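You operate a simulated robot arm through the tools that you are given. There is no shell and no other tool. Be economical: measure what you need, move in short steps, check, and stop when the job is done.

You run a simulated two-armed robot. Do the job below in one go: nothing can be reset, and whatever is moved stays where it is left.

Task
Take the blue cloth from the top of the long grey table and lay it out flat on the free end of the island bench.

Only the result counts: the job must be done as asked and must still hold three seconds after the hand-in. Knocking over, shifting, dropping, spilling or breaking anything else fails it. Flat cloth is picked up by pressing the open fingertips on it (5 to 10 N) and closing them slowly along it; thin cloth reads only 2 to 8 mm in the jaws.

Robot
Two 7-joint arms with two-finger parallel grippers on one trunk, on a base that drives. Base frame: it is fixed to the floor where the robot stands at the start and does not move with it; the origin is under the middle of the robot, x ahead of it, y to its left, z up. Lengths are in m, angles in rad, forces in N, time in s.
The left shoulder is at the start at [0.02, 0.138, 1.225], the right one opposite. With the tool pointing down near the work surface each hand reaches from about 0.1 to 0.46 m from the robot's upright axis, wherever it stands, measured 20 degrees to its own side. Places, roughly: blue cloth [0.5, 0.1, 0.8]; free end of the island bench [0.1, -1.8, 0.8]. Payload 1.57 kg a hand.
The TCP of each hand is the grasp point between the finger pads, 0.03 m short of the fingertips. In the tool frame z runs along the fingers and y along their closing line. The gripper opens to 0.08 m. The fingers are 0.017 m wide and 0.012 m thick; the gripper's body (0.04 by 0.082 m) begins 0.08 m behind the TCP.
Orientation is told as [roll, pitch, yaw] about the base's x, y, z axes, in that order, counted from this pose: with the fingers straight down and closing along the base's y, the tool's x points along the base's -x, its y along +y and its z along -z.

Tools
- The arms move only by the tool jog_arm. It takes "left_commands", "right_commands" or both (then of equal length, played together; a hand with none holds still); each is a list that holds one entry, the list of rows, each a list of 7 numbers: the shift along the tool's x, y, z in m, then the turn, a rotation vector about the tool's x, y, z in rad, then the finger opening in m, from 0 to 0.08. In form: [[[tx, ty, tz, wx, wy, wz, hand], ...]]. A call has 1 to 20 rows; each row shifts and turns the commanded pose from where the row before left it, along the tool's axes as they then stand. A row lasts 0.2 s, in which the tool goes at most 0.05 m and 0.15 rad; a call with a longer step from one row to the next is refused whole, and so is a gripper value outside its range. Where a pose cannot be reached the arm comes as near as it can. A force on the tool above 40 N (or 10 N above the force at the start of the call, whichever is more), or a blocked arm, ends the call early, and 0.2 s more pass. The fingers move at their own pace (about 0.045 m/s each) and stop on an object; they squeeze with about 27 N. The grip force told is the motor's: it shows also when the fingers shut on nothing. Time passes only in rows, and 0.2 s behind the last, so rows that do not move let the fingers close. The reply holds the time, the measured pose of the TCP, the force on the tool along the base axes, the opening and the grip force, in the units named above and with some noise, with the torque about the TCP (base axes, N m) and any sound that the robot's microphone picked up.
- Cameras (640 x 400 px; columns grow to the right, rows downward): "scene" is now at [0.189, -0.0072, 1.1632]; the picture's right is [-0.06, -1.00, 0.00], its down [-0.03, 0.00, -1.00] and it looks along [1.00, -0.06, -0.03] (base axes); focal length 214 px, centre (320, 200). "left" rides on the left gripper at [0.072, 0.007, -0.122] in its tool frame; the picture's right is [-0.09, 1.00, 0.00], its down [-0.84, -0.08, -0.54] and it looks along [-0.54, -0.05, 0.84] (tool axes); focal length 238 px, centre (320, 200). "right" rides on the right gripper at [0.072, -0.007, -0.122] in its tool frame; the picture's right is [0.09, 1.00, 0.00], its down [-0.84, 0.08, -0.54] and it looks along [-0.54, 0.05, 0.84] (tool axes); focal length 238 px, centre (320, 200).
- capture(camera): a new picture of that camera. It takes no simulated time.
- lift_body(by): slides the trunk up (or, below 0, down) by that many m; the arms and the scene camera ride with it, the base frame stays. It gives what a move gives, with no picture.
- drive_base(legs): drives the robot by 1 to 6 legs, each [ahead, left, turn to the left] in m, m and rad, along the robot's own axes; the way and the turn of a leg run together, so that a leg with both is an arc; at most 1.5 m and 3.142 rad a leg. The arms and the cameras ride along, it lands a little off, and it stops where it bumps. It gives what a move gives.
- head_to(pan, tilt): turns the head with the scene camera to pan (to the left, within 1.047 rad either way) and tilt (down, from -0.506 to 1.204), counted from straight ahead of the robot. It gives what a move gives.
- pixel_to_xyz(camera, pixels): for up to 12 pixels [column, row] of the newest picture of that camera ("zoom" is the newest enlarged one), the place [x, y, z] in the base frame of the surface seen there, good to about 0.002 m. It takes no simulated time.
- close_up(camera, box): a new picture of the part [left, top, right, bottom] of that camera's present view, enlarged. It takes no simulated time.
- job_done(): hands the job in; it is judged then, once.

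Keep the steps short. Do not move on a guess: measure, check each grasp and each placing, and mend mistakes. In all there are 80 turns and 62 pictures (those below and enlarged ones count). Leave the grippers open and the arms clear of the work at the hand-in unless told otherwise, and finish with a single line.

The tools are called after "Emit:" by a JSON object that holds its "api" and its "payload". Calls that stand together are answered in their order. jog_arm: Moves the arms, as the interface text tells. Its arguments: {"type":"object","properties":{"left_commands":{"type":"array","items":{"type":"array","items":{"type":"array","items":{"type":"number"}}}},"right_commands":{"type":"array","items":{"type":"array","items":{"type":"array","items":{"type":"number"}}}}},"required":[]} The other tools are called the same way: lift_body (by) slides the trunk up or down; drive_base (legs) drives the base; head_to (pan, tilt) turns the head that bears the scene camera; capture (camera) takes a picture; pixel_to_xyz (camera, pixels) gives the place of the surface under pixels of a picture; close_up (camera, box) takes an enlarged picture of a part of a camera's view; job_done () hands the job in.

At the start:

```text
time_s: 0.0
left_position: [0.3301, 0.2139, 1.0434]
left_tool_rot: [0.0, 0.0, 0.001]
left_force: [0.6, -0.4, -0.1]
left_moment: [0.0, -0.02, 0.01]
left_gripper_width: 0.0801
left_grip_force: 0.0
right_position: [0.2332, -0.0686, 0.9742]
right_tool_rot: [-0.012, -0.008, -0.008]
right_force: [19.8, 7.5, -134.8]
right_moment: [-0.34, -7.29, -0.4]
right_gripper_width: 0.0801
right_grip_force: 0.2
trunk travel left (down, up): [-0.6, 0.64]
robot x, y, heading: [-0.002, -0.0001, -0.001]
head pan, tilt: [-0.031, 1.201]
```

scene: 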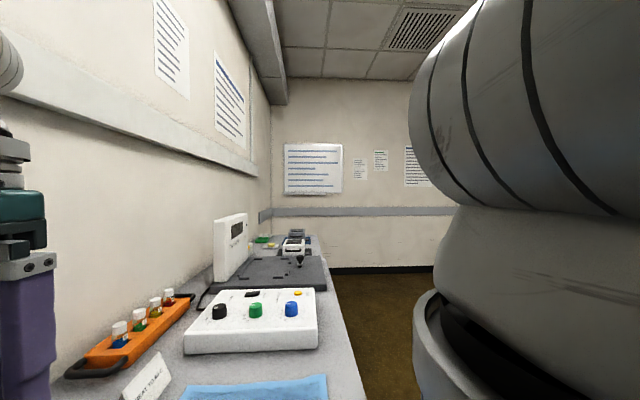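
right: 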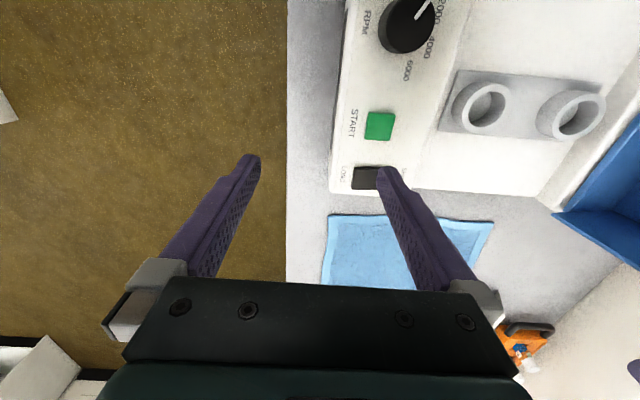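
left: 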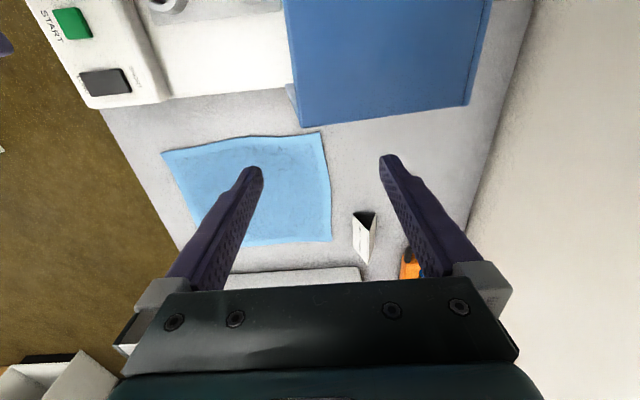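

I see the cloth at about (250,385) in the scene view and (265,190) in the left view. The right hand reads a strange -135 N, and the head tilt reading (1.2) doesn't match the level view. I'll take a fresh scene picture and measure the cloth in the left view.

Emit:
{"api": "capture", "payload": {"camera": "scene"}}

Emit:
{"api": "capture", "payload": {"camera": "left"}}

Emit:
{"api": "pixel_to_xyz", "payload": {"camera": "left", "pixels": [[164, 153], [320, 134], [330, 240], [250, 243], [180, 195], [290, 190], [345, 272], [365, 225], [120, 100], [390, 115]]}}

Emit:
{"api": "pixel_to_xyz", "payload": {"camera": "right", "pixels": [[330, 216], [492, 224], [325, 280], [287, 200], [380, 180], [240, 200], [530, 330]]}}

```text
58 pictures are left
```

scene: 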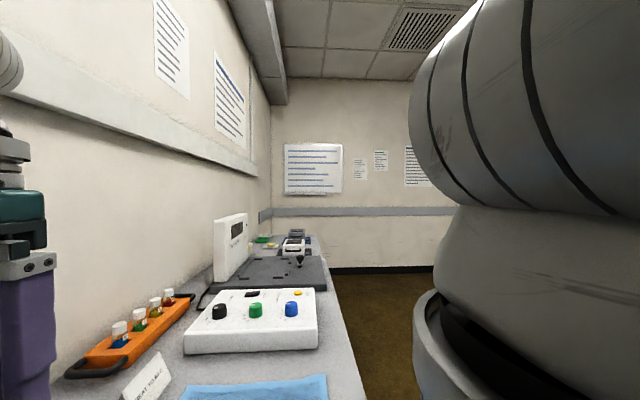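

```text
57 pictures are left
```

left: 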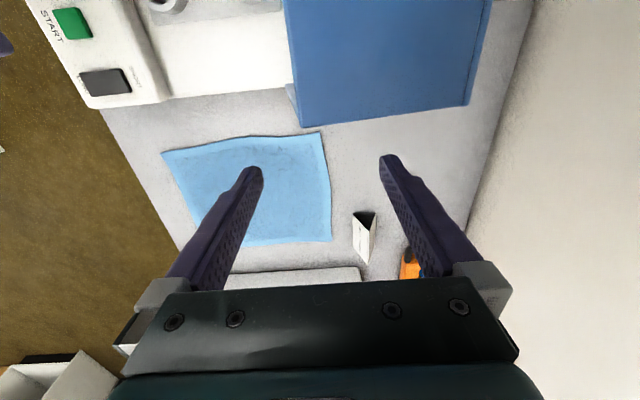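

```text
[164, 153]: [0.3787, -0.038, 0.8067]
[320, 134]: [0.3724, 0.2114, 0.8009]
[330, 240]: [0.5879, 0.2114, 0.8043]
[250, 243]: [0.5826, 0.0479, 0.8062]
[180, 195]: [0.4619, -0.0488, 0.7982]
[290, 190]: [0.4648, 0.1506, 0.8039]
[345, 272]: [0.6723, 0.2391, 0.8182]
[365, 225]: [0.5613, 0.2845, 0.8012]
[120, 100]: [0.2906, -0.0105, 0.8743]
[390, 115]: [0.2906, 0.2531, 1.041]
```

```text
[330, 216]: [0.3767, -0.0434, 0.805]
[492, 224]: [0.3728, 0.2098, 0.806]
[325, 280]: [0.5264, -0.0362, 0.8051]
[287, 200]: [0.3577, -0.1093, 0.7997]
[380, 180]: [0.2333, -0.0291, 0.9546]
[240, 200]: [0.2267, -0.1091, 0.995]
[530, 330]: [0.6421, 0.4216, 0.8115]
```

The cloth spans about x 0.375–0.585, y −0.04–0.21, z ≈ 0.803. The large grey part at (530,150) in the scene view looks like the right arm, right next to the camera. I'll measure it before moving anything.

Emit:
{"api": "pixel_to_xyz", "payload": {"camera": "scene", "pixels": [[420, 120], [500, 100], [600, 100], [480, 260], [430, 320], [520, 390], [620, 300], [250, 390], [250, 330], [30, 300], [10, 200], [150, 385]]}}

Emit:
{"api": "capture", "payload": {"camera": "right"}}

```text
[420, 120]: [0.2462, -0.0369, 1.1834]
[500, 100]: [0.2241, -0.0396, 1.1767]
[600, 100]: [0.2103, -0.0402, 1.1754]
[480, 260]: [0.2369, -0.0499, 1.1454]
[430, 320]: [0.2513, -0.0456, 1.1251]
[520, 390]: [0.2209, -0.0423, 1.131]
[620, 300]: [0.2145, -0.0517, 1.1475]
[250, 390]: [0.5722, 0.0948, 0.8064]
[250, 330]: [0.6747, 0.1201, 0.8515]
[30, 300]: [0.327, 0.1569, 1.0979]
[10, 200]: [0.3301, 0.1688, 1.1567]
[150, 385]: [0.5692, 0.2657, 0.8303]
```

```text
56 pictures are left
```

right: 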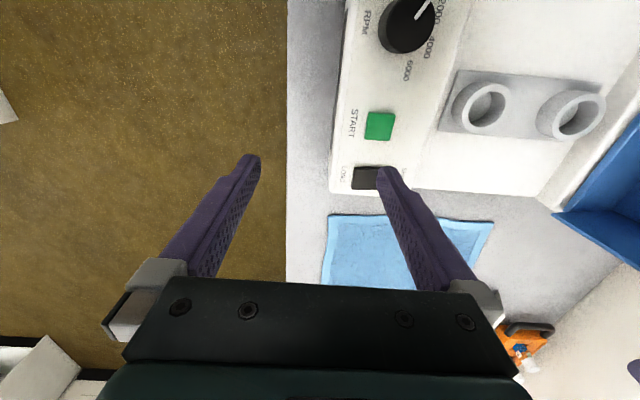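

The scene camera sits only about 3 cm from the right wrist (0.22, −0.04, 1.15), so the head and right wrist are in contact, which explains the 135 N. I'll ease the right hand sideways over the aisle (−y) and see whether the force drops.

Emit:
{"api": "jog_arm", "payload": {"right_commands": [[[0, -0.01, 0, 0, 0, 0, 0.08], [0, -0.01, 0, 0, 0, 0, 0.08], [0, -0.01, 0, 0, 0, 0, 0.08]]]}}

```text
time_s: 0.8
left_position: [0.3313, 0.2141, 1.0426]
left_tool_rot: [-0.001, 0.0, -0.001]
left_force: [0.5, 0.0, 0.7]
left_moment: [-0.01, 0.0, -0.03]
left_gripper_width: 0.0801
left_grip_force: 0.1
right_position: [0.2325, -0.0989, 0.9742]
right_tool_rot: [-0.009, -0.01, -0.006]
right_force: [-0.2, -0.9, -0.1]
right_moment: [0.0, 0.02, -0.03]
right_gripper_width: 0.0802
right_grip_force: 0.1
trunk travel left (down, up): [-0.6, 0.64]
robot x, y, heading: [0.0014, 0.0044, 0.0]
head pan, tilt: [-0.031, 1.201]
```

The contact is gone and the force is zero. I'll move the right hand another 10 cm away and look again.

Emit:
{"api": "jog_arm", "payload": {"right_commands": [[[0, -0.025, 0, 0, 0, 0, 0.08], [0, -0.025, 0, 0, 0, 0, 0.08], [0, -0.025, 0, 0, 0, 0, 0.08], [0, -0.025, 0, 0, 0, 0, 0.08]]]}}

Emit:
{"api": "capture", "payload": {"camera": "scene"}}

```text
time_s: 1.8
left_position: [0.3311, 0.213, 1.0427]
left_tool_rot: [0.001, 0.001, 0.002]
left_force: [0.4, 0.4, -0.9]
left_moment: [-0.01, -0.05, -0.01]
left_gripper_width: 0.0802
left_grip_force: 0.1
right_position: [0.2342, -0.2004, 0.9763]
right_tool_rot: [-0.011, -0.007, -0.007]
right_force: [-0.6, -0.9, 0.2]
right_moment: [0.02, -0.02, -0.02]
right_gripper_width: 0.08
right_grip_force: 0.1
trunk travel left (down, up): [-0.6, 0.64]
robot x, y, heading: [0.0004, -0.0001, 0.003]
head pan, tilt: [-0.031, 1.201]
```

```text
55 pictures are left
```

scene: 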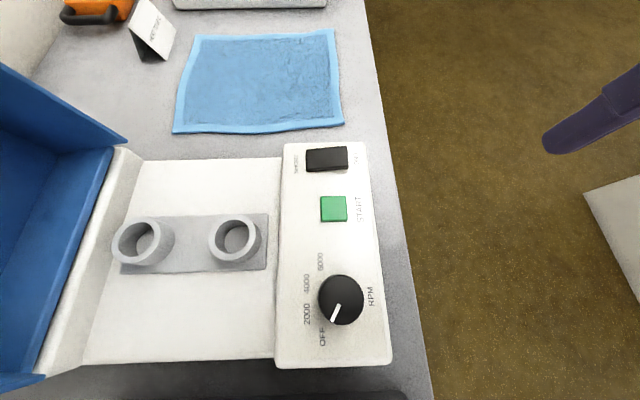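

The head now looks down properly. The cloth is at (180–345, 30–135) and the centrifuge sits between it and the robot. I'll measure both.

Emit:
{"api": "pixel_to_xyz", "payload": {"camera": "scene", "pixels": [[174, 131], [343, 122], [333, 32], [196, 36], [300, 150], [390, 362], [90, 362], [430, 390], [340, 285], [120, 140], [250, 80], [140, 215]]}}

Emit:
{"api": "head_to", "payload": {"pan": -1.0, "tilt": 0.6}}

Emit:
{"api": "capture", "payload": {"camera": "scene"}}

```text
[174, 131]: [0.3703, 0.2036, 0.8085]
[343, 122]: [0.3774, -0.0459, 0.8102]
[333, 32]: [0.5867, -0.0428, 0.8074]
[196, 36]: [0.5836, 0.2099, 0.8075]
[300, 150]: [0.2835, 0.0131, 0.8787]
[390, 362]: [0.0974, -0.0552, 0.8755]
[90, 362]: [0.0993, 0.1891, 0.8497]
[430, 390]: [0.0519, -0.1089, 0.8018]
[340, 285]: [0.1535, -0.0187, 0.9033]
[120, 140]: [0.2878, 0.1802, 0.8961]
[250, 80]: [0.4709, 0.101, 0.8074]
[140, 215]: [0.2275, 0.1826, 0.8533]
```

```text
time_s: 3.0
left_position: [0.3307, 0.2139, 1.0421]
left_tool_rot: [0.002, 0.0, 0.0]
left_force: [-0.6, 0.3, 1.0]
left_moment: [0.04, 0.01, 0.0]
left_gripper_width: 0.0802
left_grip_force: 0.0
right_position: [0.233, -0.1998, 0.9765]
right_tool_rot: [-0.009, -0.007, -0.008]
right_force: [0.4, 1.3, 0.2]
right_moment: [0.01, 0.02, 0.02]
right_gripper_width: 0.08
right_grip_force: 0.0
trunk travel left (down, up): [-0.6, 0.64]
robot x, y, heading: [-0.0, -0.0018, -0.003]
head pan, tilt: [-1.0, 0.6]
```

```text
54 pictures are left
```

scene: 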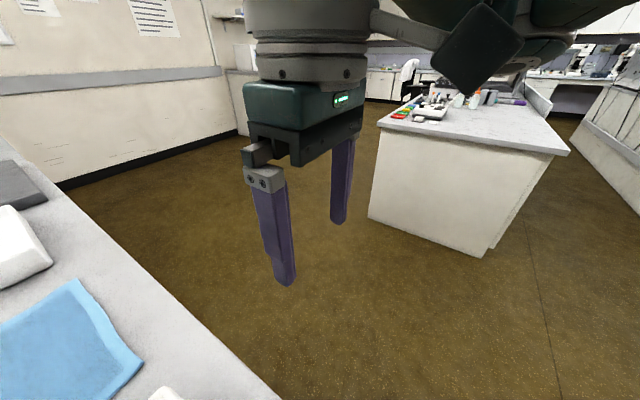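

The island bench is at (470,140). I'll measure its top and then look down to the right to see how the robot stands relative to the table.

Emit:
{"api": "pixel_to_xyz", "payload": {"camera": "scene", "pixels": [[382, 126], [566, 152], [540, 90], [480, 135], [440, 112], [400, 113], [520, 120], [478, 254], [490, 100], [270, 390], [64, 185], [500, 125]]}}

Emit:
{"api": "close_up", "payload": {"camera": "scene", "box": [360, 50, 600, 200]}}

Emit:
{"api": "head_to", "payload": {"pan": -1.0, "tilt": 1.2}}

Emit:
{"api": "capture", "payload": {"camera": "scene"}}

```text
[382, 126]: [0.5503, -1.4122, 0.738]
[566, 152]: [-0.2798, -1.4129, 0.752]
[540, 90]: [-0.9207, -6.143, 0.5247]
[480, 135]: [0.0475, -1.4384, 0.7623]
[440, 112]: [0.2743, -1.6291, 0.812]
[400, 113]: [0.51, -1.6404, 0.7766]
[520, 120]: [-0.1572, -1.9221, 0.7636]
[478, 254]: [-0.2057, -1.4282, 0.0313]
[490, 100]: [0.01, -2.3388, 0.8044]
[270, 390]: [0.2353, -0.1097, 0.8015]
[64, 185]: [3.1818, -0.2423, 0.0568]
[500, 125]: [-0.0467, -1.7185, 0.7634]
```

```text
2.67 times, centred on (480, 125) of scene
```

zoom: 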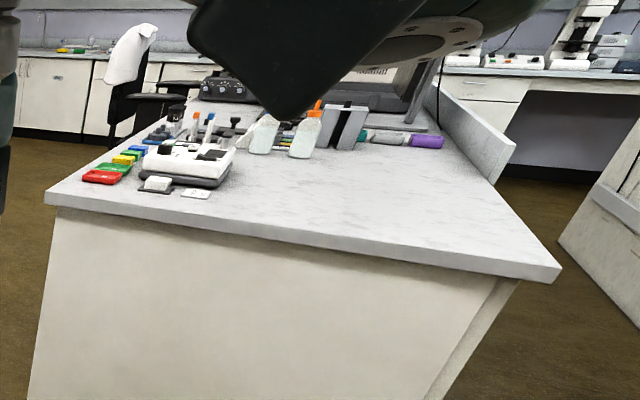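

```text
time_s: 4.0
left_position: [0.3315, 0.214, 1.0424]
left_tool_rot: [0.0, 0.0, 0.0]
left_force: [0.4, 0.4, -0.3]
left_moment: [0.02, -0.03, -0.01]
left_gripper_width: 0.0801
left_grip_force: 0.1
right_position: [0.2337, -0.1988, 0.977]
right_tool_rot: [-0.01, -0.005, -0.009]
right_force: [0.7, 0.3, -0.1]
right_moment: [-0.01, -0.04, 0.01]
right_gripper_width: 0.08
right_grip_force: 0.0
trunk travel left (down, up): [-0.6, 0.64]
robot x, y, heading: [-0.0015, 0.0037, -0.001]
head pan, tilt: [-1.0, 1.201]
```

```text
52 pictures are left
```

scene: 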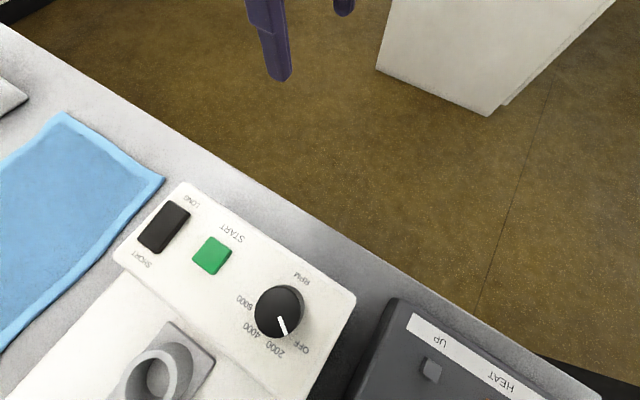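

The table appears to continue beneath the robot, with a dark "HEAT" unit at (460,360). I'll measure that, since it matters for driving.

Emit:
{"api": "pixel_to_xyz", "payload": {"camera": "scene", "pixels": [[400, 305], [355, 385], [500, 330], [600, 395], [560, 355], [600, 375], [620, 390], [520, 380], [430, 370], [270, 60], [495, 110], [350, 300]]}}

Emit:
{"api": "head_to", "payload": {"pan": 1.0, "tilt": 1.2}}

Emit:
{"api": "capture", "payload": {"camera": "scene"}}

```text
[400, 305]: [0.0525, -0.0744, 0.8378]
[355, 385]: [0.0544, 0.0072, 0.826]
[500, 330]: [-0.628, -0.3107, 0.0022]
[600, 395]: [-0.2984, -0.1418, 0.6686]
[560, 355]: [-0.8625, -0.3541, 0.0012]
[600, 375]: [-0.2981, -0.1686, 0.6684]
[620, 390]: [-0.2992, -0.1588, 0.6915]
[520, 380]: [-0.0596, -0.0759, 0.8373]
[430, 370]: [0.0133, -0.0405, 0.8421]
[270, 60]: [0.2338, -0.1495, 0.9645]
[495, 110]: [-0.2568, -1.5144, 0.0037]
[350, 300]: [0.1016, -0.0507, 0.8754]
```

```text
time_s: 6.0
left_position: [0.3304, 0.2143, 1.0431]
left_tool_rot: [0.0, 0.001, 0.0]
left_force: [0.4, 0.1, -0.3]
left_moment: [-0.01, 0.04, 0.03]
left_gripper_width: 0.0798
left_grip_force: 0.2
right_position: [0.2339, -0.1994, 0.9757]
right_tool_rot: [-0.012, -0.006, -0.008]
right_force: [0.2, 0.5, 0.4]
right_moment: [-0.03, 0.03, -0.01]
right_gripper_width: 0.0799
right_grip_force: 0.1
trunk travel left (down, up): [-0.6, 0.64]
robot x, y, heading: [-0.0008, 0.0027, -0.003]
head pan, tilt: [1.0, 1.201]
```

```text
51 pictures are left
```

scene: 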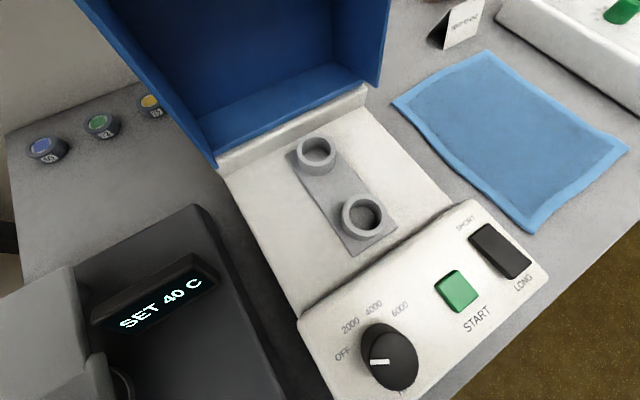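

A heater unit (x −0.06–0.05) and the centrifuge with its raised blue lid lie under the torso, so a pick from here would be cramped. From the aisle, facing the table (+y), the cloth would be clear. I'll measure the island items in the enlarged picture and the table end here.

Emit:
{"api": "pixel_to_xyz", "payload": {"camera": "scene", "pixels": [[8, 150], [20, 270], [60, 300], [90, 10], [380, 85], [210, 160], [10, 240], [40, 150], [385, 10]]}}

Emit:
{"api": "pixel_to_xyz", "payload": {"camera": "zoom", "pixels": [[100, 180], [190, 195], [300, 155], [220, 180], [428, 147], [515, 150], [570, 235], [630, 310], [545, 275], [55, 195], [350, 220], [300, 230]]}}

Emit:
{"api": "lift_body", "payload": {"by": 0.2}}

Emit:
{"api": "head_to", "payload": {"pan": -1.04, "tilt": 0.9}}

Emit:
{"api": "capture", "payload": {"camera": "scene"}}

```text
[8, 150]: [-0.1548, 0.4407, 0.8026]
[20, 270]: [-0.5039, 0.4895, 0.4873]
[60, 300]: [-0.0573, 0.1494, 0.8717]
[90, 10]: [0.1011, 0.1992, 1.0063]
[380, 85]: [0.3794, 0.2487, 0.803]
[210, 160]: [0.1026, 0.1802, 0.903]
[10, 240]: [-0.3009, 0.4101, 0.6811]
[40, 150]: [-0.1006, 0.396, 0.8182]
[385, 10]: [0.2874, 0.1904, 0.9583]
```

```text
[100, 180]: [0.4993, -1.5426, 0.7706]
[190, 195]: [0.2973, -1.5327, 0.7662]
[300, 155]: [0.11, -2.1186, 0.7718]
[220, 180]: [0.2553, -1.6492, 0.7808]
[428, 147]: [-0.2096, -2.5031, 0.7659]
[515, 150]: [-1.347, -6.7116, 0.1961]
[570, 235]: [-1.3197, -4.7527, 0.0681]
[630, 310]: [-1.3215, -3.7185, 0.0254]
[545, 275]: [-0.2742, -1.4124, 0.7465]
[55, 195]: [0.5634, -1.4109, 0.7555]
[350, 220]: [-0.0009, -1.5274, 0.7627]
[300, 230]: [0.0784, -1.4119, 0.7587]
```

```text
time_s: 8.2
left_position: [0.3308, 0.2153, 1.2434]
left_tool_rot: [0.0, 0.0, -0.001]
left_force: [-0.1, 0.1, -0.8]
left_moment: [0.0, 0.03, -0.01]
left_gripper_width: 0.0801
left_grip_force: 0.0
right_position: [0.2332, -0.2003, 1.1759]
right_tool_rot: [-0.011, -0.007, -0.009]
right_force: [0.0, 0.5, 0.2]
right_moment: [0.0, -0.03, -0.03]
right_gripper_width: 0.08
right_grip_force: 0.1
trunk travel left (down, up): [-0.8, 0.44]
robot x, y, heading: [0.0004, -0.0016, -0.002]
head pan, tilt: [1.0, 1.201]
```

```text
time_s: 10.1
left_position: [0.3307, 0.2135, 1.242]
left_tool_rot: [0.0, 0.001, -0.001]
left_force: [0.1, 0.7, 0.7]
left_moment: [-0.02, 0.03, -0.01]
left_gripper_width: 0.0801
left_grip_force: 0.1
right_position: [0.2328, -0.2002, 1.1763]
right_tool_rot: [-0.01, -0.008, -0.008]
right_force: [0.0, 0.9, 0.0]
right_moment: [0.0, 0.01, 0.0]
right_gripper_width: 0.08
right_grip_force: 0.0
trunk travel left (down, up): [-0.8, 0.44]
robot x, y, heading: [-0.0028, -0.0015, 0.001]
head pan, tilt: [-1.04, 0.901]
```

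```text
50 pictures are left
```

scene: 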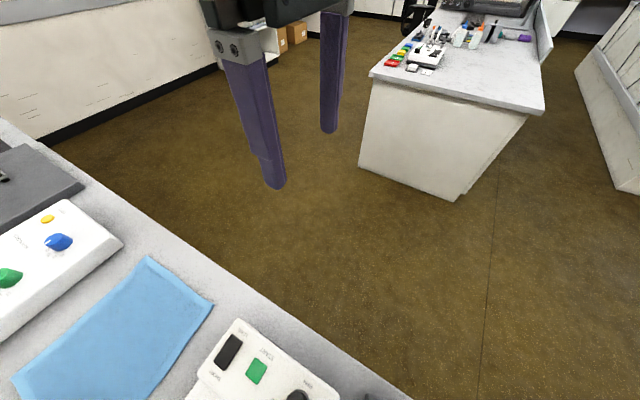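

The robot can move sideways, and the aisle on the right is free floor. The hands are now above z 1.14, clear of everything. I'll drive 0.3 m right and then look to identify the object measured at x = −0.3.

Emit:
{"api": "drive_base", "payload": {"legs": [[0, -0.3, 0]]}}

Emit:
{"api": "head_to", "payload": {"pan": -1.04, "tilt": 1.2}}

Emit:
{"api": "capture", "payload": {"camera": "scene"}}

```text
time_s: 12.1
left_position: [0.3311, -0.0808, 1.2437]
left_tool_rot: [0.001, 0.001, 0.001]
left_force: [0.0, 0.1, 1.0]
left_moment: [0.01, 0.03, -0.01]
left_gripper_width: 0.0797
left_grip_force: 0.1
right_position: [0.233, -0.4942, 1.1767]
right_tool_rot: [-0.011, -0.005, -0.011]
right_force: [0.3, 0.7, -0.7]
right_moment: [-0.01, 0.01, 0.05]
right_gripper_width: 0.08
right_grip_force: 0.1
trunk travel left (down, up): [-0.8, 0.44]
robot x, y, heading: [0.001, -0.294, 0.002]
head pan, tilt: [-1.04, 0.901]
```

```text
time_s: 12.9
left_position: [0.331, -0.0806, 1.2436]
left_tool_rot: [0.001, 0.001, -0.001]
left_force: [0.4, -0.3, -0.6]
left_moment: [-0.01, -0.04, -0.04]
left_gripper_width: 0.0802
left_grip_force: 0.0
right_position: [0.2332, -0.495, 1.176]
right_tool_rot: [-0.011, -0.006, -0.011]
right_force: [-0.2, -0.3, 0.2]
right_moment: [0.01, -0.03, 0.03]
right_gripper_width: 0.0801
right_grip_force: 0.0
trunk travel left (down, up): [-0.8, 0.44]
robot x, y, heading: [0.0029, -0.2913, -0.002]
head pan, tilt: [-1.04, 1.201]
```

```text
49 pictures are left
```

scene: 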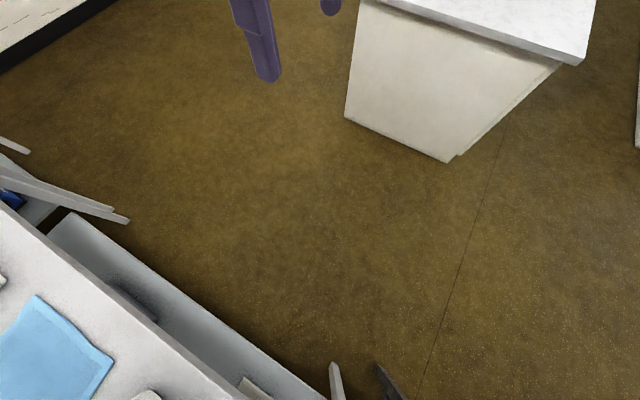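

Open drawers and doors stick out from under the long table, at (190,300), (100,210) and (335,385). I'll measure how far they reach into the aisle.

Emit:
{"api": "pixel_to_xyz", "payload": {"camera": "scene", "pixels": [[75, 215], [200, 300], [315, 390], [125, 220], [30, 180], [25, 150], [335, 370], [340, 395], [380, 370], [400, 395], [250, 385], [15, 195]]}}

Emit:
{"api": "head_to", "payload": {"pan": 0.2, "tilt": 0.9}}

Emit:
{"api": "capture", "payload": {"camera": "scene"}}

```text
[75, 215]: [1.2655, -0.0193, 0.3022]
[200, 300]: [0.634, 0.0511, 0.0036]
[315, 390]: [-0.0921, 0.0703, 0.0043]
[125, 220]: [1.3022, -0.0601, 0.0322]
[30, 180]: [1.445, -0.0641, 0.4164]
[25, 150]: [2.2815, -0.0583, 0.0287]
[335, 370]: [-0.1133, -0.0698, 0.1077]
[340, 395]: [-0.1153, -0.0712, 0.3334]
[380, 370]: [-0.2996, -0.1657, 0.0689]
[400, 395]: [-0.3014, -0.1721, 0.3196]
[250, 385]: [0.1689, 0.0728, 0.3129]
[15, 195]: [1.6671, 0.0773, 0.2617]
```

```text
time_s: 14.4
left_position: [0.3311, -0.0807, 1.2437]
left_tool_rot: [0.0, -0.001, 0.0]
left_force: [-0.1, -0.9, 0.0]
left_moment: [-0.02, -0.01, 0.01]
left_gripper_width: 0.0798
left_grip_force: 0.1
right_position: [0.2326, -0.4943, 1.1769]
right_tool_rot: [-0.01, -0.006, -0.011]
right_force: [0.2, -0.5, -0.4]
right_moment: [-0.02, 0.01, 0.01]
right_gripper_width: 0.0797
right_grip_force: 0.1
trunk travel left (down, up): [-0.8, 0.44]
robot x, y, heading: [-0.0033, -0.2931, 0.004]
head pan, tilt: [0.201, 0.901]
```

```text
48 pictures are left
```

scene: 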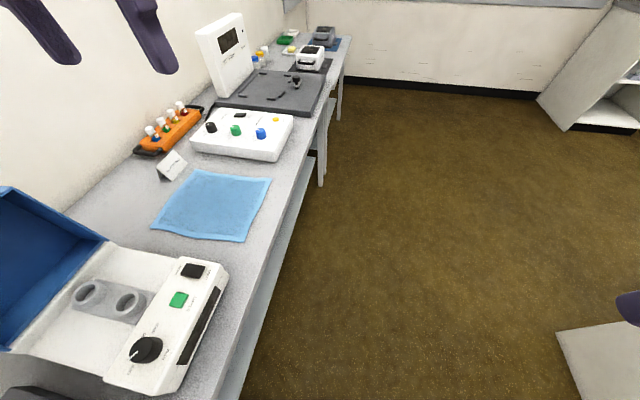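

Those are table legs and a crossbar, and there's a separate table at x < −0.3; none of it moved with the robot. The aisle is clear. I'll go to (0.48, −0.55) and turn left to face the table.

Emit:
{"api": "drive_base", "payload": {"legs": [[0, -0.25, 0], [0.48, 0, 0], [0, 0, 1.571]]}}

Emit:
{"api": "head_to", "payload": {"pan": 0, "tilt": 0.9}}

Emit:
{"api": "capture", "payload": {"camera": "scene"}}

```text
time_s: 22.4
left_position: [0.2493, -0.2124, 1.2433]
left_tool_rot: [0.001, 0.0, 1.576]
left_force: [1.3, 0.6, -1.2]
left_moment: [-0.02, 0.0, 0.01]
left_gripper_width: 0.0799
left_grip_force: 0.0
right_position: [0.6637, -0.3088, 1.177]
right_tool_rot: [-0.011, -0.005, 1.567]
right_force: [-0.2, 0.3, 0.1]
right_moment: [-0.01, 0.0, 0.0]
right_gripper_width: 0.0798
right_grip_force: 0.0
trunk travel left (down, up): [-0.8, 0.44]
robot x, y, heading: [0.4643, -0.5436, 1.573]
head pan, tilt: [0.201, 0.901]
```

```text
time_s: 23.1
left_position: [0.2493, -0.2126, 1.2432]
left_tool_rot: [-0.001, -0.001, 1.578]
left_force: [0.4, 0.8, -0.3]
left_moment: [0.0, -0.01, -0.03]
left_gripper_width: 0.0802
left_grip_force: 0.0
right_position: [0.6639, -0.3088, 1.1758]
right_tool_rot: [-0.009, -0.007, 1.565]
right_force: [-0.7, 0.0, 0.7]
right_moment: [0.02, -0.02, -0.02]
right_gripper_width: 0.0798
right_grip_force: 0.1
trunk travel left (down, up): [-0.8, 0.44]
robot x, y, heading: [0.4629, -0.5424, 1.574]
head pan, tilt: [0.0, 0.901]
```

```text
47 pictures are left
```

scene: 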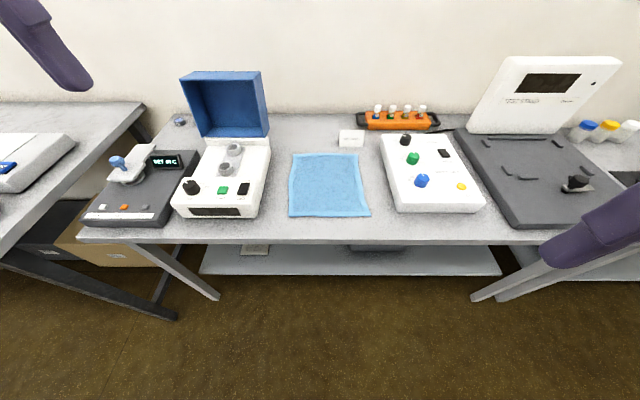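

Clear view of the cloth at (290–368, 153–217), with nothing blocking the near side. I'll drive in 0.22 m and 0.017 m right so the cloth's near edge is about 0.28 m ahead.

Emit:
{"api": "drive_base", "payload": {"legs": [[0.22, -0.017, 0]]}}

Emit:
{"api": "capture", "payload": {"camera": "scene"}}

```text
time_s: 24.8
left_position: [0.2642, 0.0061, 1.2432]
left_tool_rot: [0.0, -0.001, 1.579]
left_force: [1.2, -0.7, -0.5]
left_moment: [-0.04, 0.0, -0.01]
left_gripper_width: 0.08
left_grip_force: 0.1
right_position: [0.6795, -0.0884, 1.1764]
right_tool_rot: [-0.009, -0.005, 1.568]
right_force: [0.1, 0.6, -0.5]
right_moment: [0.0, -0.01, -0.06]
right_gripper_width: 0.0801
right_grip_force: 0.0
trunk travel left (down, up): [-0.8, 0.44]
robot x, y, heading: [0.4793, -0.3227, 1.578]
head pan, tilt: [0.0, 0.901]
```

```text
46 pictures are left
```

scene: 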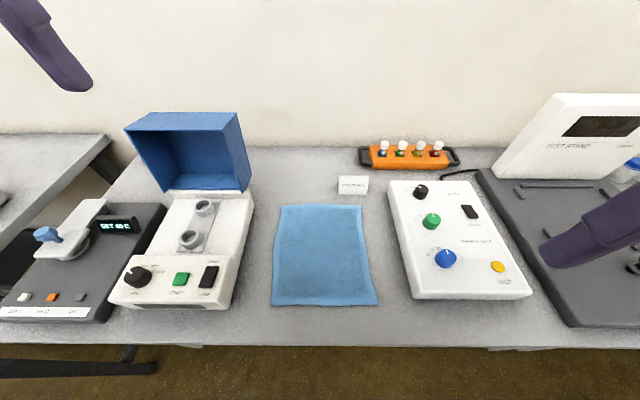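

I'll measure the cloth outline for the grasp points.

Emit:
{"api": "pixel_to_xyz", "payload": {"camera": "scene", "pixels": [[273, 304], [376, 303], [364, 207], [282, 206], [325, 303], [285, 290], [362, 290], [325, 320], [228, 300], [410, 296], [240, 120], [420, 250]]}}

Emit:
{"api": "jog_arm", "payload": {"left_commands": [[[0, 0, 0.04, 0, 0, 0, 0.08], [0, 0, 0.04, 0, 0, 0, 0.08], [0, 0, 0.04, 0, 0, 0, 0.08], [0, 0, 0.03, 0, 0, 0, 0.06], [0, 0, 0.03, 0, 0, 0, 0.04], [0, 0, 0, 0, 0, 0, 0.03]]], "right_commands": [[[0, 0, 0.03, 0, 0, 0, 0.08], [0, 0, 0.03, 0, 0, 0, 0.08], [0, 0, 0.03, 0, 0, 0, 0.08], [0, 0, 0.02, 0, 0, 0, 0.06], [0, 0, 0, 0, 0, 0, 0.04], [0, 0, 0, 0, 0, 0, 0.03]]]}}

```text
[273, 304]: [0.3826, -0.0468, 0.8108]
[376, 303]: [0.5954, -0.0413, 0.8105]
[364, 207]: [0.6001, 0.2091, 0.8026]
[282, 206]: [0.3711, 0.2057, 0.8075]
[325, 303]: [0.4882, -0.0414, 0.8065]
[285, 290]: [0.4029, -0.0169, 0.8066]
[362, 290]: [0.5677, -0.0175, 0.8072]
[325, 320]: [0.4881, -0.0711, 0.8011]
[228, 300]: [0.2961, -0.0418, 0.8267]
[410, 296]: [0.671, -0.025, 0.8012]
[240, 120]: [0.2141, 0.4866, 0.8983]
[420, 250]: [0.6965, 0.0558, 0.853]
```

```text
time_s: 26.2
left_position: [0.2633, 0.0065, 1.063]
left_tool_rot: [0.0, -0.002, 1.576]
left_force: [0.1, 1.0, -0.6]
left_moment: [-0.02, -0.01, 0.0]
left_gripper_width: 0.03
left_grip_force: 0.0
right_position: [0.6815, -0.0888, 1.0659]
right_tool_rot: [-0.012, -0.005, 1.57]
right_force: [-0.6, -0.1, -0.7]
right_moment: [0.03, 0.01, -0.01]
right_gripper_width: 0.0301
right_grip_force: 0.1
trunk travel left (down, up): [-0.8, 0.44]
robot x, y, heading: [0.4778, -0.3248, 1.576]
head pan, tilt: [0.0, 0.901]
```

Near edge at y ≈ −0.042, corners at x 0.382 and 0.594. I'll move the hands above the grasp points: left (0.410, −0.030), right (0.562, −0.030).

Emit:
{"api": "jog_arm", "payload": {"left_commands": [[[0.009, -0.037, 0, 0, 0, 0, 0.03], [0.009, -0.037, 0, 0, 0, 0, 0.03], [0.009, -0.037, 0, 0, 0, 0, 0.03], [0.009, -0.036, 0, 0, 0, 0, 0.03], [0, 0, 0, 0, 0, 0, 0.03]]], "right_commands": [[[-0.015, 0.03, 0, 0, 0, 0, 0.03], [-0.015, 0.03, 0, 0, 0, 0, 0.03], [-0.015, 0.03, 0, 0, 0, 0, 0.03], [-0.014, 0.03, 0, 0, 0, 0, 0.03], [0, 0, 0, 0, 0, 0, 0.03]]]}}

Emit:
{"api": "capture", "payload": {"camera": "scene"}}

```text
time_s: 27.4
left_position: [0.4126, -0.0282, 1.0614]
left_tool_rot: [0.001, 0.0, 1.579]
left_force: [0.6, 0.2, 0.1]
left_moment: [0.01, 0.01, -0.04]
left_gripper_width: 0.0302
left_grip_force: 0.1
right_position: [0.5619, -0.0271, 1.0645]
right_tool_rot: [-0.012, -0.006, 1.57]
right_force: [0.0, 0.0, 0.9]
right_moment: [0.0, -0.02, -0.02]
right_gripper_width: 0.0299
right_grip_force: 0.1
trunk travel left (down, up): [-0.8, 0.44]
robot x, y, heading: [0.48, -0.3229, 1.578]
head pan, tilt: [0.0, 0.901]
```

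```text
45 pictures are left
```

scene: 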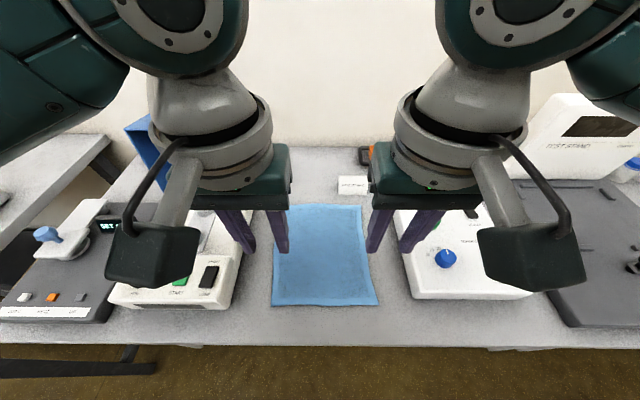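

Both hands hang above the near corners, with the elbows out and high. I'll descend to fingertips about 2 cm above the cloth (TCP z 0.856).

Emit:
{"api": "jog_arm", "payload": {"left_commands": [[[0.0, 0, 0.034, 0, 0, 0, 0.03], [0, 0, 0.034, 0, 0, 0, 0.03], [0, 0, 0.034, 0, 0, 0, 0.03], [0.001, 0.001, 0.034, 0, 0, 0, 0.03], [0.001, 0.001, 0.034, 0, 0, 0, 0.03], [0, 0, 0.034, 0, 0, 0, 0.03], [0, 0, 0, 0, 0, 0, 0.03]]], "right_commands": [[[0, 0, 0.034, 0, 0, 0, 0.03], [0, 0, 0.034, 0, 0, 0, 0.03], [0, 0, 0.034, 0, 0, 0, 0.03], [0.001, 0, 0.034, 0, 0, 0, 0.03], [0.001, 0, 0.034, 0, 0, 0, 0.03], [0.001, 0, 0.034, 0, 0, 0, 0.03], [0, 0, 0, 0, 0, 0, 0.03]]]}}

Emit:
{"api": "capture", "payload": {"camera": "scene"}}

Emit:
{"api": "capture", "payload": {"camera": "left"}}

Emit:
{"api": "capture", "payload": {"camera": "right"}}

```text
time_s: 29.0
left_position: [0.406, -0.0352, 0.8622]
left_tool_rot: [-0.002, -0.001, 1.577]
left_force: [-0.2, 0.3, -0.3]
left_moment: [0.0, -0.02, 0.01]
left_gripper_width: 0.0301
left_grip_force: 0.0
left hand out of reach, approached as far as the arm can: row 6
right_position: [0.5635, -0.0278, 0.8598]
right_tool_rot: [-0.009, -0.006, 1.572]
right_force: [-0.4, 0.4, -0.6]
right_moment: [0.02, -0.02, -0.01]
right_gripper_width: 0.0299
right_grip_force: 0.1
trunk travel left (down, up): [-0.8, 0.44]
robot x, y, heading: [0.4789, -0.3192, 1.575]
head pan, tilt: [0.0, 0.901]
```

```text
44 pictures are left
```

scene: 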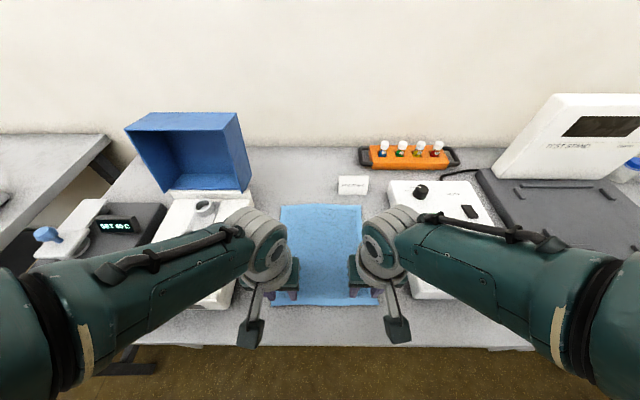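

```text
43 pictures are left
```

left: 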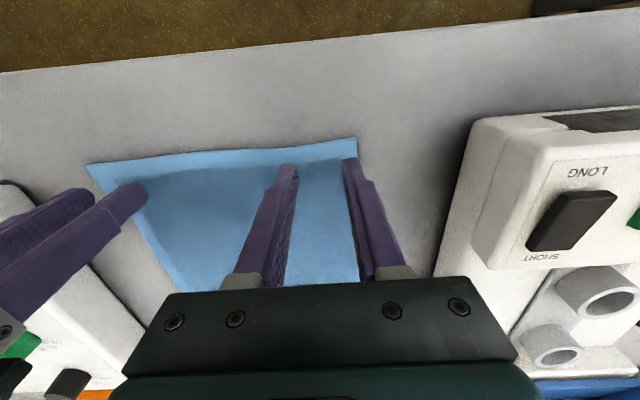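

```text
42 pictures are left
```

right: 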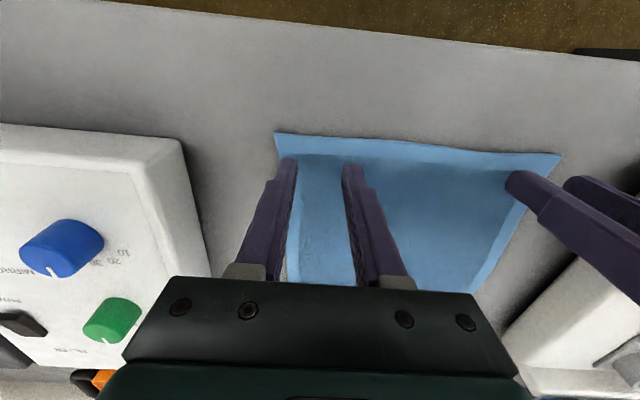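

The left arm hit its reach limit at this trunk height. I'll raise both hands 0.1 m and then lower the trunk 0.1 m, which gives the same height with more reach.

Emit:
{"api": "jog_arm", "payload": {"left_commands": [[[0, -0.001, -0.035, 0, 0, 0, 0.03], [0, -0.001, -0.035, 0, 0, 0, 0.03], [0, -0.001, -0.03, 0, 0, 0, 0.03], [0, 0, 0, 0, 0, 0, 0.03]]], "right_commands": [[[0, 0.001, -0.035, 0, 0, 0, 0.03], [0, 0.001, -0.035, 0, 0, 0, 0.03], [0, 0, -0.03, 0, 0, 0, 0.03], [0, 0, 0, 0, 0, 0, 0.03]]]}}

Emit:
{"api": "lift_body", "payload": {"by": -0.1}}

Emit:
{"api": "capture", "payload": {"camera": "scene"}}

```text
time_s: 30.0
left_position: [0.4106, -0.0391, 0.9638]
left_tool_rot: [0.001, 0.001, 1.579]
left_force: [0.4, 0.2, 1.2]
left_moment: [-0.03, 0.0, 0.0]
left_gripper_width: 0.0299
left_grip_force: 0.1
right_position: [0.5622, -0.0307, 0.9601]
right_tool_rot: [-0.012, -0.005, 1.568]
right_force: [0.1, -0.1, 0.1]
right_moment: [-0.01, -0.02, 0.02]
right_gripper_width: 0.03
right_grip_force: 0.2
trunk travel left (down, up): [-0.8, 0.44]
robot x, y, heading: [0.4805, -0.3232, 1.573]
head pan, tilt: [0.0, 0.901]
```

```text
time_s: 31.3
left_position: [0.4114, -0.0384, 0.8633]
left_tool_rot: [0.002, 0.0, 1.578]
left_force: [0.6, 0.3, -0.7]
left_moment: [-0.01, -0.02, 0.0]
left_gripper_width: 0.0298
left_grip_force: 0.0
right_position: [0.5601, -0.0304, 0.8585]
right_tool_rot: [-0.01, -0.005, 1.569]
right_force: [0.7, 0.9, -0.2]
right_moment: [0.03, 0.03, 0.0]
right_gripper_width: 0.0301
right_grip_force: 0.1
trunk travel left (down, up): [-0.7, 0.54]
robot x, y, heading: [0.4812, -0.3249, 1.573]
head pan, tilt: [0.0, 0.901]
```

```text
41 pictures are left
```

scene: 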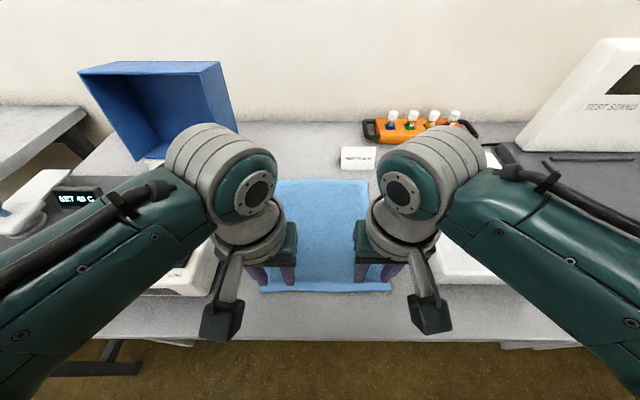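

Arms look clear. I'll nudge the hands onto y ≈ −0.027 and descend to just above contact.

Emit:
{"api": "jog_arm", "payload": {"left_commands": [[[-0.006, 0, 0.008, 0, 0, 0, 0.03], [-0.006, 0, 0.008, 0, 0, 0, 0.03], [0, 0, 0.006, 0, 0, 0, 0.03], [0, 0, 0, 0, 0, 0, 0.03]]], "right_commands": [[[-0.002, 0, 0.008, 0, 0, 0, 0.03], [-0.002, 0, 0.008, 0, 0, 0, 0.03], [0, 0, 0.002, 0, 0, 0, 0.03], [0, 0, 0, 0, 0, 0, 0.03]]]}}

Emit:
{"api": "capture", "payload": {"camera": "left"}}

Emit:
{"api": "capture", "payload": {"camera": "right"}}

```text
time_s: 32.3
left_position: [0.4119, -0.0259, 0.8413]
left_tool_rot: [0.0, 0.0, 1.578]
left_force: [0.9, 0.2, -0.2]
left_moment: [-0.03, 0.05, 0.01]
left_gripper_width: 0.03
left_grip_force: 0.0
right_position: [0.562, -0.0278, 0.8415]
right_tool_rot: [-0.01, -0.005, 1.568]
right_force: [-0.9, 0.6, 0.3]
right_moment: [0.02, 0.02, -0.03]
right_gripper_width: 0.0299
right_grip_force: 0.0
trunk travel left (down, up): [-0.7, 0.54]
robot x, y, heading: [0.4804, -0.3248, 1.573]
head pan, tilt: [0.0, 0.901]
```

```text
40 pictures are left
```

left: 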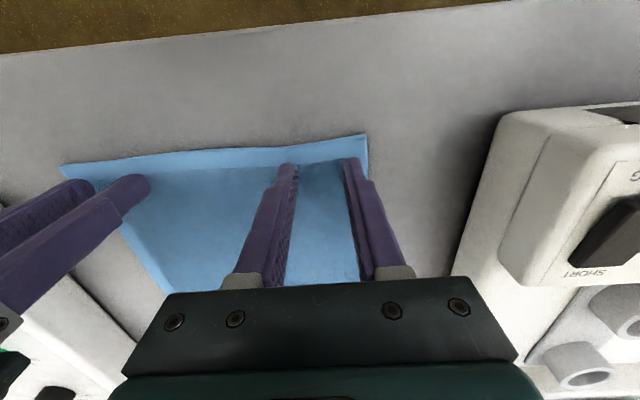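

```text
39 pictures are left
```

right: 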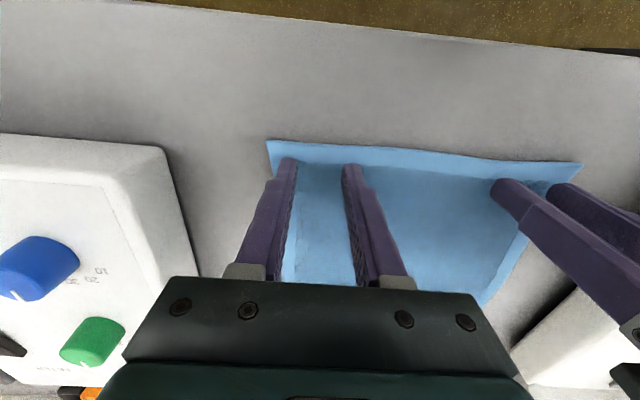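

Fingertips are within the cloth near both corners. Now I'll press down in small steps until each hand reads 5–10 N.

Emit:
{"api": "jog_arm", "payload": {"left_commands": [[[0, 0, 0.002, 0, 0, 0, 0.03], [0, 0, 0.002, 0, 0, 0, 0.03], [0, 0, 0.001, 0, 0, 0, 0.03], [0, 0, 0.001, 0, 0, 0, 0.03]]], "right_commands": [[[0, 0, 0.002, 0, 0, 0, 0.03], [0, 0, 0.002, 0, 0, 0, 0.03], [0, 0, 0.001, 0, 0, 0, 0.03], [0, 0, 0.001, 0, 0, 0, 0.03]]]}}

```text
time_s: 33.3
left_position: [0.4121, -0.0269, 0.8358]
left_tool_rot: [0.0, -0.002, 1.578]
left_force: [-0.5, -1.1, 0.4]
left_moment: [0.03, 0.02, 0.03]
left_gripper_width: 0.03
left_grip_force: 0.2
right_position: [0.5608, -0.0251, 0.834]
right_tool_rot: [-0.011, -0.006, 1.569]
right_force: [-0.4, 0.2, 0.8]
right_moment: [-0.03, -0.01, 0.0]
right_gripper_width: 0.03
right_grip_force: 0.2
trunk travel left (down, up): [-0.7, 0.54]
robot x, y, heading: [0.4821, -0.319, 1.579]
head pan, tilt: [0.0, 0.901]
```

Emit:
{"api": "jog_arm", "payload": {"left_commands": [[[0, 0, 0.001, 0, 0, 0, 0.03], [0, 0, 0.001, 0, 0, 0, 0.03], [0, 0, 0.001, 0, 0, 0, 0.03]]], "right_commands": [[[0, 0, 0.001, 0, 0, 0, 0.03], [0, 0, 0.001, 0, 0, 0, 0.03], [0, 0, 0.001, 0, 0, 0, 0.03]]]}}

```text
time_s: 34.1
left_position: [0.4116, -0.0265, 0.8332]
left_tool_rot: [0.0, -0.001, 1.578]
left_force: [-0.7, -0.6, 5.3]
left_moment: [-0.04, -0.01, 0.0]
left_gripper_width: 0.0299
left_grip_force: 0.0
right_position: [0.5622, -0.0252, 0.8337]
right_tool_rot: [-0.009, -0.008, 1.569]
right_force: [-0.8, -5.5, 20.8]
right_moment: [-0.19, 0.12, 0.02]
right_gripper_width: 0.0302
right_grip_force: 0.0
trunk travel left (down, up): [-0.7, 0.54]
robot x, y, heading: [0.4833, -0.323, 1.579]
head pan, tilt: [0.0, 0.901]
```

Left reads 5.3 N and right 21 N. I'll back the right hand off 2 mm, add 0.4 mm on the left, and check.

Emit:
{"api": "jog_arm", "payload": {"left_commands": [[[0, 0, 0.0004, 0, 0, 0, 0.03], [0, 0, 0, 0, 0, 0, 0.03]]], "right_commands": [[[0, 0, -0.0016, 0, 0, 0, 0.03], [0, 0, 0, 0, 0, 0, 0.03]]]}}

```text
time_s: 34.7
left_position: [0.4112, -0.0257, 0.8328]
left_tool_rot: [-0.001, 0.0, 1.578]
left_force: [1.2, -2.2, 10.5]
left_moment: [-0.1, 0.05, -0.01]
left_gripper_width: 0.0299
left_grip_force: 0.0
right_position: [0.5617, -0.0248, 0.834]
right_tool_rot: [-0.009, -0.008, 1.57]
right_force: [-0.8, -1.2, 10.6]
right_moment: [0.02, 0.08, 0.0]
right_gripper_width: 0.0297
right_grip_force: 0.1
trunk travel left (down, up): [-0.7, 0.54]
robot x, y, heading: [0.4801, -0.3246, 1.575]
head pan, tilt: [0.0, 0.901]
```

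Both read about 10 N. I'll ease off slightly and close the fingers slowly along the cloth.

Emit:
{"api": "jog_arm", "payload": {"left_commands": [[[0, 0, -0.0002, 0, 0, 0, 0.026], [0, 0, 0, 0, 0, 0, 0.022], [0, 0, 0, 0, 0, 0, 0.018], [0, 0, 0, 0, 0, 0, 0.014], [0, 0, 0, 0, 0, 0, 0.01], [0, 0, 0, 0, 0, 0, 0.006], [0, 0, 0, 0, 0, 0, 0.003], [0, 0, 0, 0, 0, 0, 0.0], [0, 0, 0, 0, 0, 0, 0.0], [0, 0, 0, 0, 0, 0, 0.0]]], "right_commands": [[[0, 0, -0.0002, 0, 0, 0, 0.026], [0, 0, 0, 0, 0, 0, 0.022], [0, 0, 0, 0, 0, 0, 0.018], [0, 0, 0, 0, 0, 0, 0.014], [0, 0, 0, 0, 0, 0, 0.01], [0, 0, 0, 0, 0, 0, 0.006], [0, 0, 0, 0, 0, 0, 0.003], [0, 0, 0, 0, 0, 0, 0.0], [0, 0, 0, 0, 0, 0, 0.0], [0, 0, 0, 0, 0, 0, 0.0]]]}}

Emit:
{"api": "capture", "payload": {"camera": "left"}}

Emit:
{"api": "capture", "payload": {"camera": "right"}}

```text
time_s: 36.9
left_position: [0.4109, -0.0251, 0.8334]
left_tool_rot: [0.0, 0.001, 1.579]
left_force: [-0.3, -0.8, 8.3]
left_moment: [-0.01, -0.03, 0.01]
left_gripper_width: 0.0001
left_grip_force: 21.5
right_position: [0.5605, -0.0265, 0.8329]
right_tool_rot: [-0.008, -0.008, 1.568]
right_force: [-3.0, -0.5, 5.5]
right_moment: [0.0, 0.09, -0.02]
right_gripper_width: 0.0037
right_grip_force: 25.0
trunk travel left (down, up): [-0.7, 0.54]
robot x, y, heading: [0.4797, -0.3222, 1.579]
head pan, tilt: [0.0, 0.901]
```

```text
38 pictures are left
```

left: 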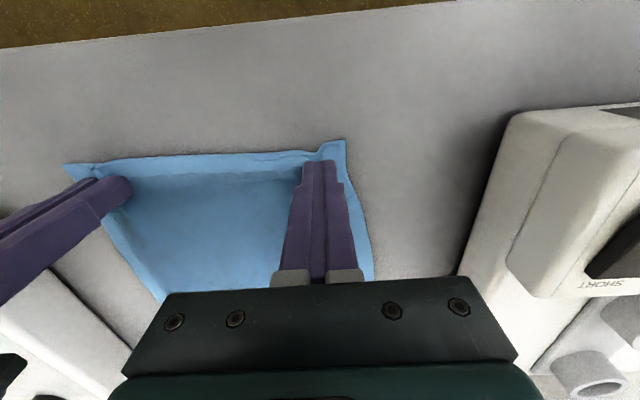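

```text
37 pictures are left
```

right: 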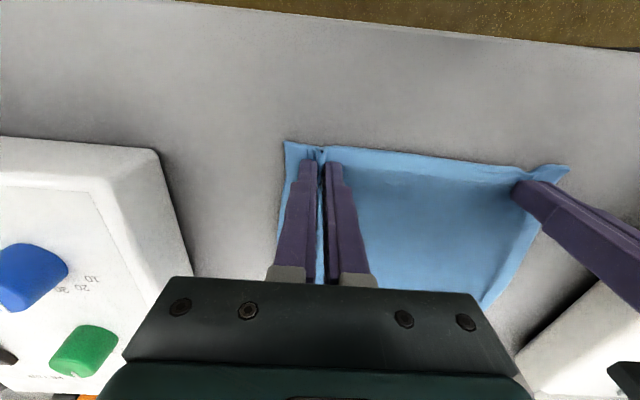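

The right hand holds the cloth (3.7 mm), but the left closed on nothing (0.1 mm). I'll lift the left slightly, open it, shift 6 mm inward and press again.

Emit:
{"api": "jog_arm", "payload": {"left_commands": [[[0, 0, -0.006, 0, 0, 0, 0.0], [0, -0.007, 0, 0, 0, 0, 0.02], [0, 0, 0, 0, 0, 0, 0.034], [0, 0, 0, 0, 0, 0, 0.034], [0, 0, 0.004, 0, 0, 0, 0.034], [0, 0, 0.002, 0, 0, 0, 0.034], [0, 0, 0, 0, 0, 0, 0.034]]]}}

Emit:
{"api": "capture", "payload": {"camera": "left"}}

```text
time_s: 38.5
left_position: [0.4176, -0.0243, 0.8334]
left_tool_rot: [-0.001, -0.002, 1.578]
left_force: [-1.2, -3.5, 14.4]
left_moment: [-0.08, 0.03, 0.02]
left_gripper_width: 0.034
left_grip_force: 0.0
right_position: [0.5613, -0.0264, 0.8346]
right_tool_rot: [-0.011, -0.008, 1.57]
right_force: [0.7, 0.8, 4.5]
right_moment: [-0.01, -0.06, -0.05]
right_gripper_width: 0.0039
right_grip_force: 24.3
trunk travel left (down, up): [-0.7, 0.54]
robot x, y, heading: [0.4793, -0.3241, 1.578]
head pan, tilt: [0.0, 0.901]
```

```text
36 pictures are left
```

left: 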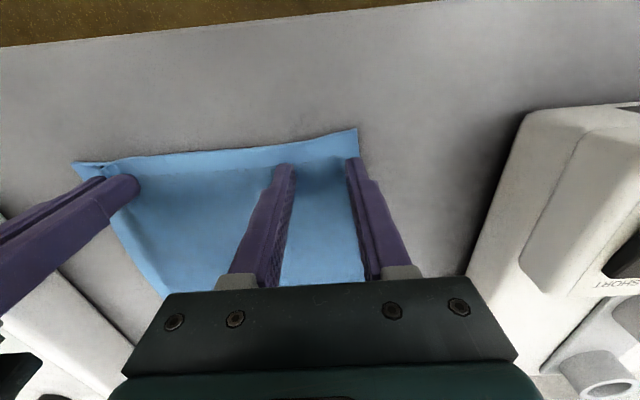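

The outer left finger sits right on the cloth's edge at (355,165), so it slips off. I'll lift, shift 10 mm more inward, and press a little lighter.

Emit:
{"api": "jog_arm", "payload": {"left_commands": [[[0, 0, -0.006, 0, 0, 0, 0.034], [0, -0.01, 0, 0, 0, 0, 0.034], [0, 0, 0.004, 0, 0, 0, 0.034], [0, 0, 0.0016, 0, 0, 0, 0.034], [0, 0, 0, 0, 0, 0, 0.034]]]}}

Emit:
{"api": "capture", "payload": {"camera": "left"}}

```text
time_s: 39.7
left_position: [0.429, -0.0242, 0.8336]
left_tool_rot: [0.0, 0.0, 1.578]
left_force: [0.4, -3.7, 15.4]
left_moment: [-0.09, 0.05, 0.02]
left_gripper_width: 0.0337
left_grip_force: 0.1
right_position: [0.5622, -0.0254, 0.834]
right_tool_rot: [-0.01, -0.007, 1.569]
right_force: [0.2, 1.4, 3.9]
right_moment: [0.03, 0.01, -0.05]
right_gripper_width: 0.0037
right_grip_force: 24.9
trunk travel left (down, up): [-0.7, 0.54]
robot x, y, heading: [0.4815, -0.3213, 1.58]
head pan, tilt: [0.0, 0.901]
```

```text
35 pictures are left
```

left: 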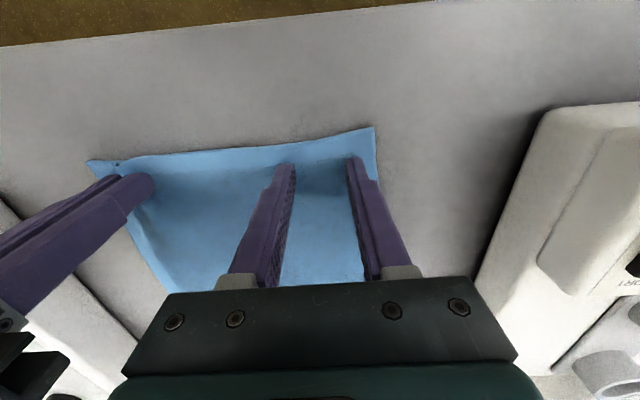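

Now the outer finger is on the cloth. I'll ease to about 10 N and close slowly.

Emit:
{"api": "jog_arm", "payload": {"left_commands": [[[0, 0, -0.0004, 0, 0, 0, 0.034], [0, 0, 0, 0, 0, 0, 0.03], [0, 0, 0, 0, 0, 0, 0.026], [0, 0, 0, 0, 0, 0, 0.022], [0, 0, 0, 0, 0, 0, 0.018], [0, 0, 0, 0, 0, 0, 0.014], [0, 0, 0, 0, 0, 0, 0.01], [0, 0, 0, 0, 0, 0, 0.007], [0, 0, 0, 0, 0, 0, 0.004], [0, 0, 0, 0, 0, 0, 0.0], [0, 0, 0, 0, 0, 0, 0.0], [0, 0, 0, 0, 0, 0, 0.0]]]}}

Emit:
{"api": "capture", "payload": {"camera": "left"}}

```text
time_s: 42.3
left_position: [0.4264, -0.0238, 0.8332]
left_tool_rot: [0.0, 0.001, 1.577]
left_force: [1.6, 0.9, 14.0]
left_moment: [0.04, -0.06, -0.05]
left_gripper_width: 0.0039
left_grip_force: 24.9
right_position: [0.5608, -0.0262, 0.8331]
right_tool_rot: [-0.011, -0.005, 1.569]
right_force: [-3.8, -1.7, 4.5]
right_moment: [-0.01, 0.12, 0.02]
right_gripper_width: 0.0038
right_grip_force: 24.8
trunk travel left (down, up): [-0.7, 0.54]
robot x, y, heading: [0.4798, -0.3241, 1.577]
head pan, tilt: [0.0, 0.901]
```

```text
34 pictures are left
```

left: 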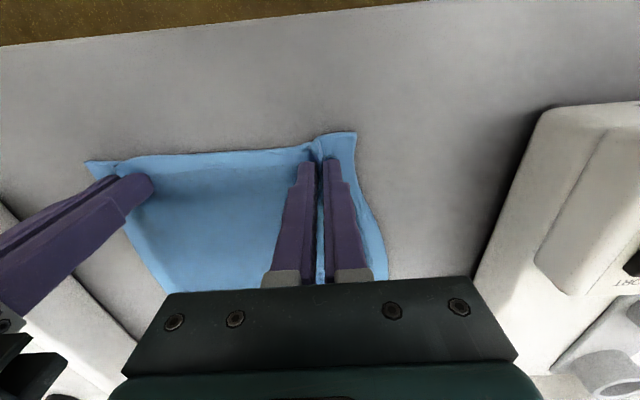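

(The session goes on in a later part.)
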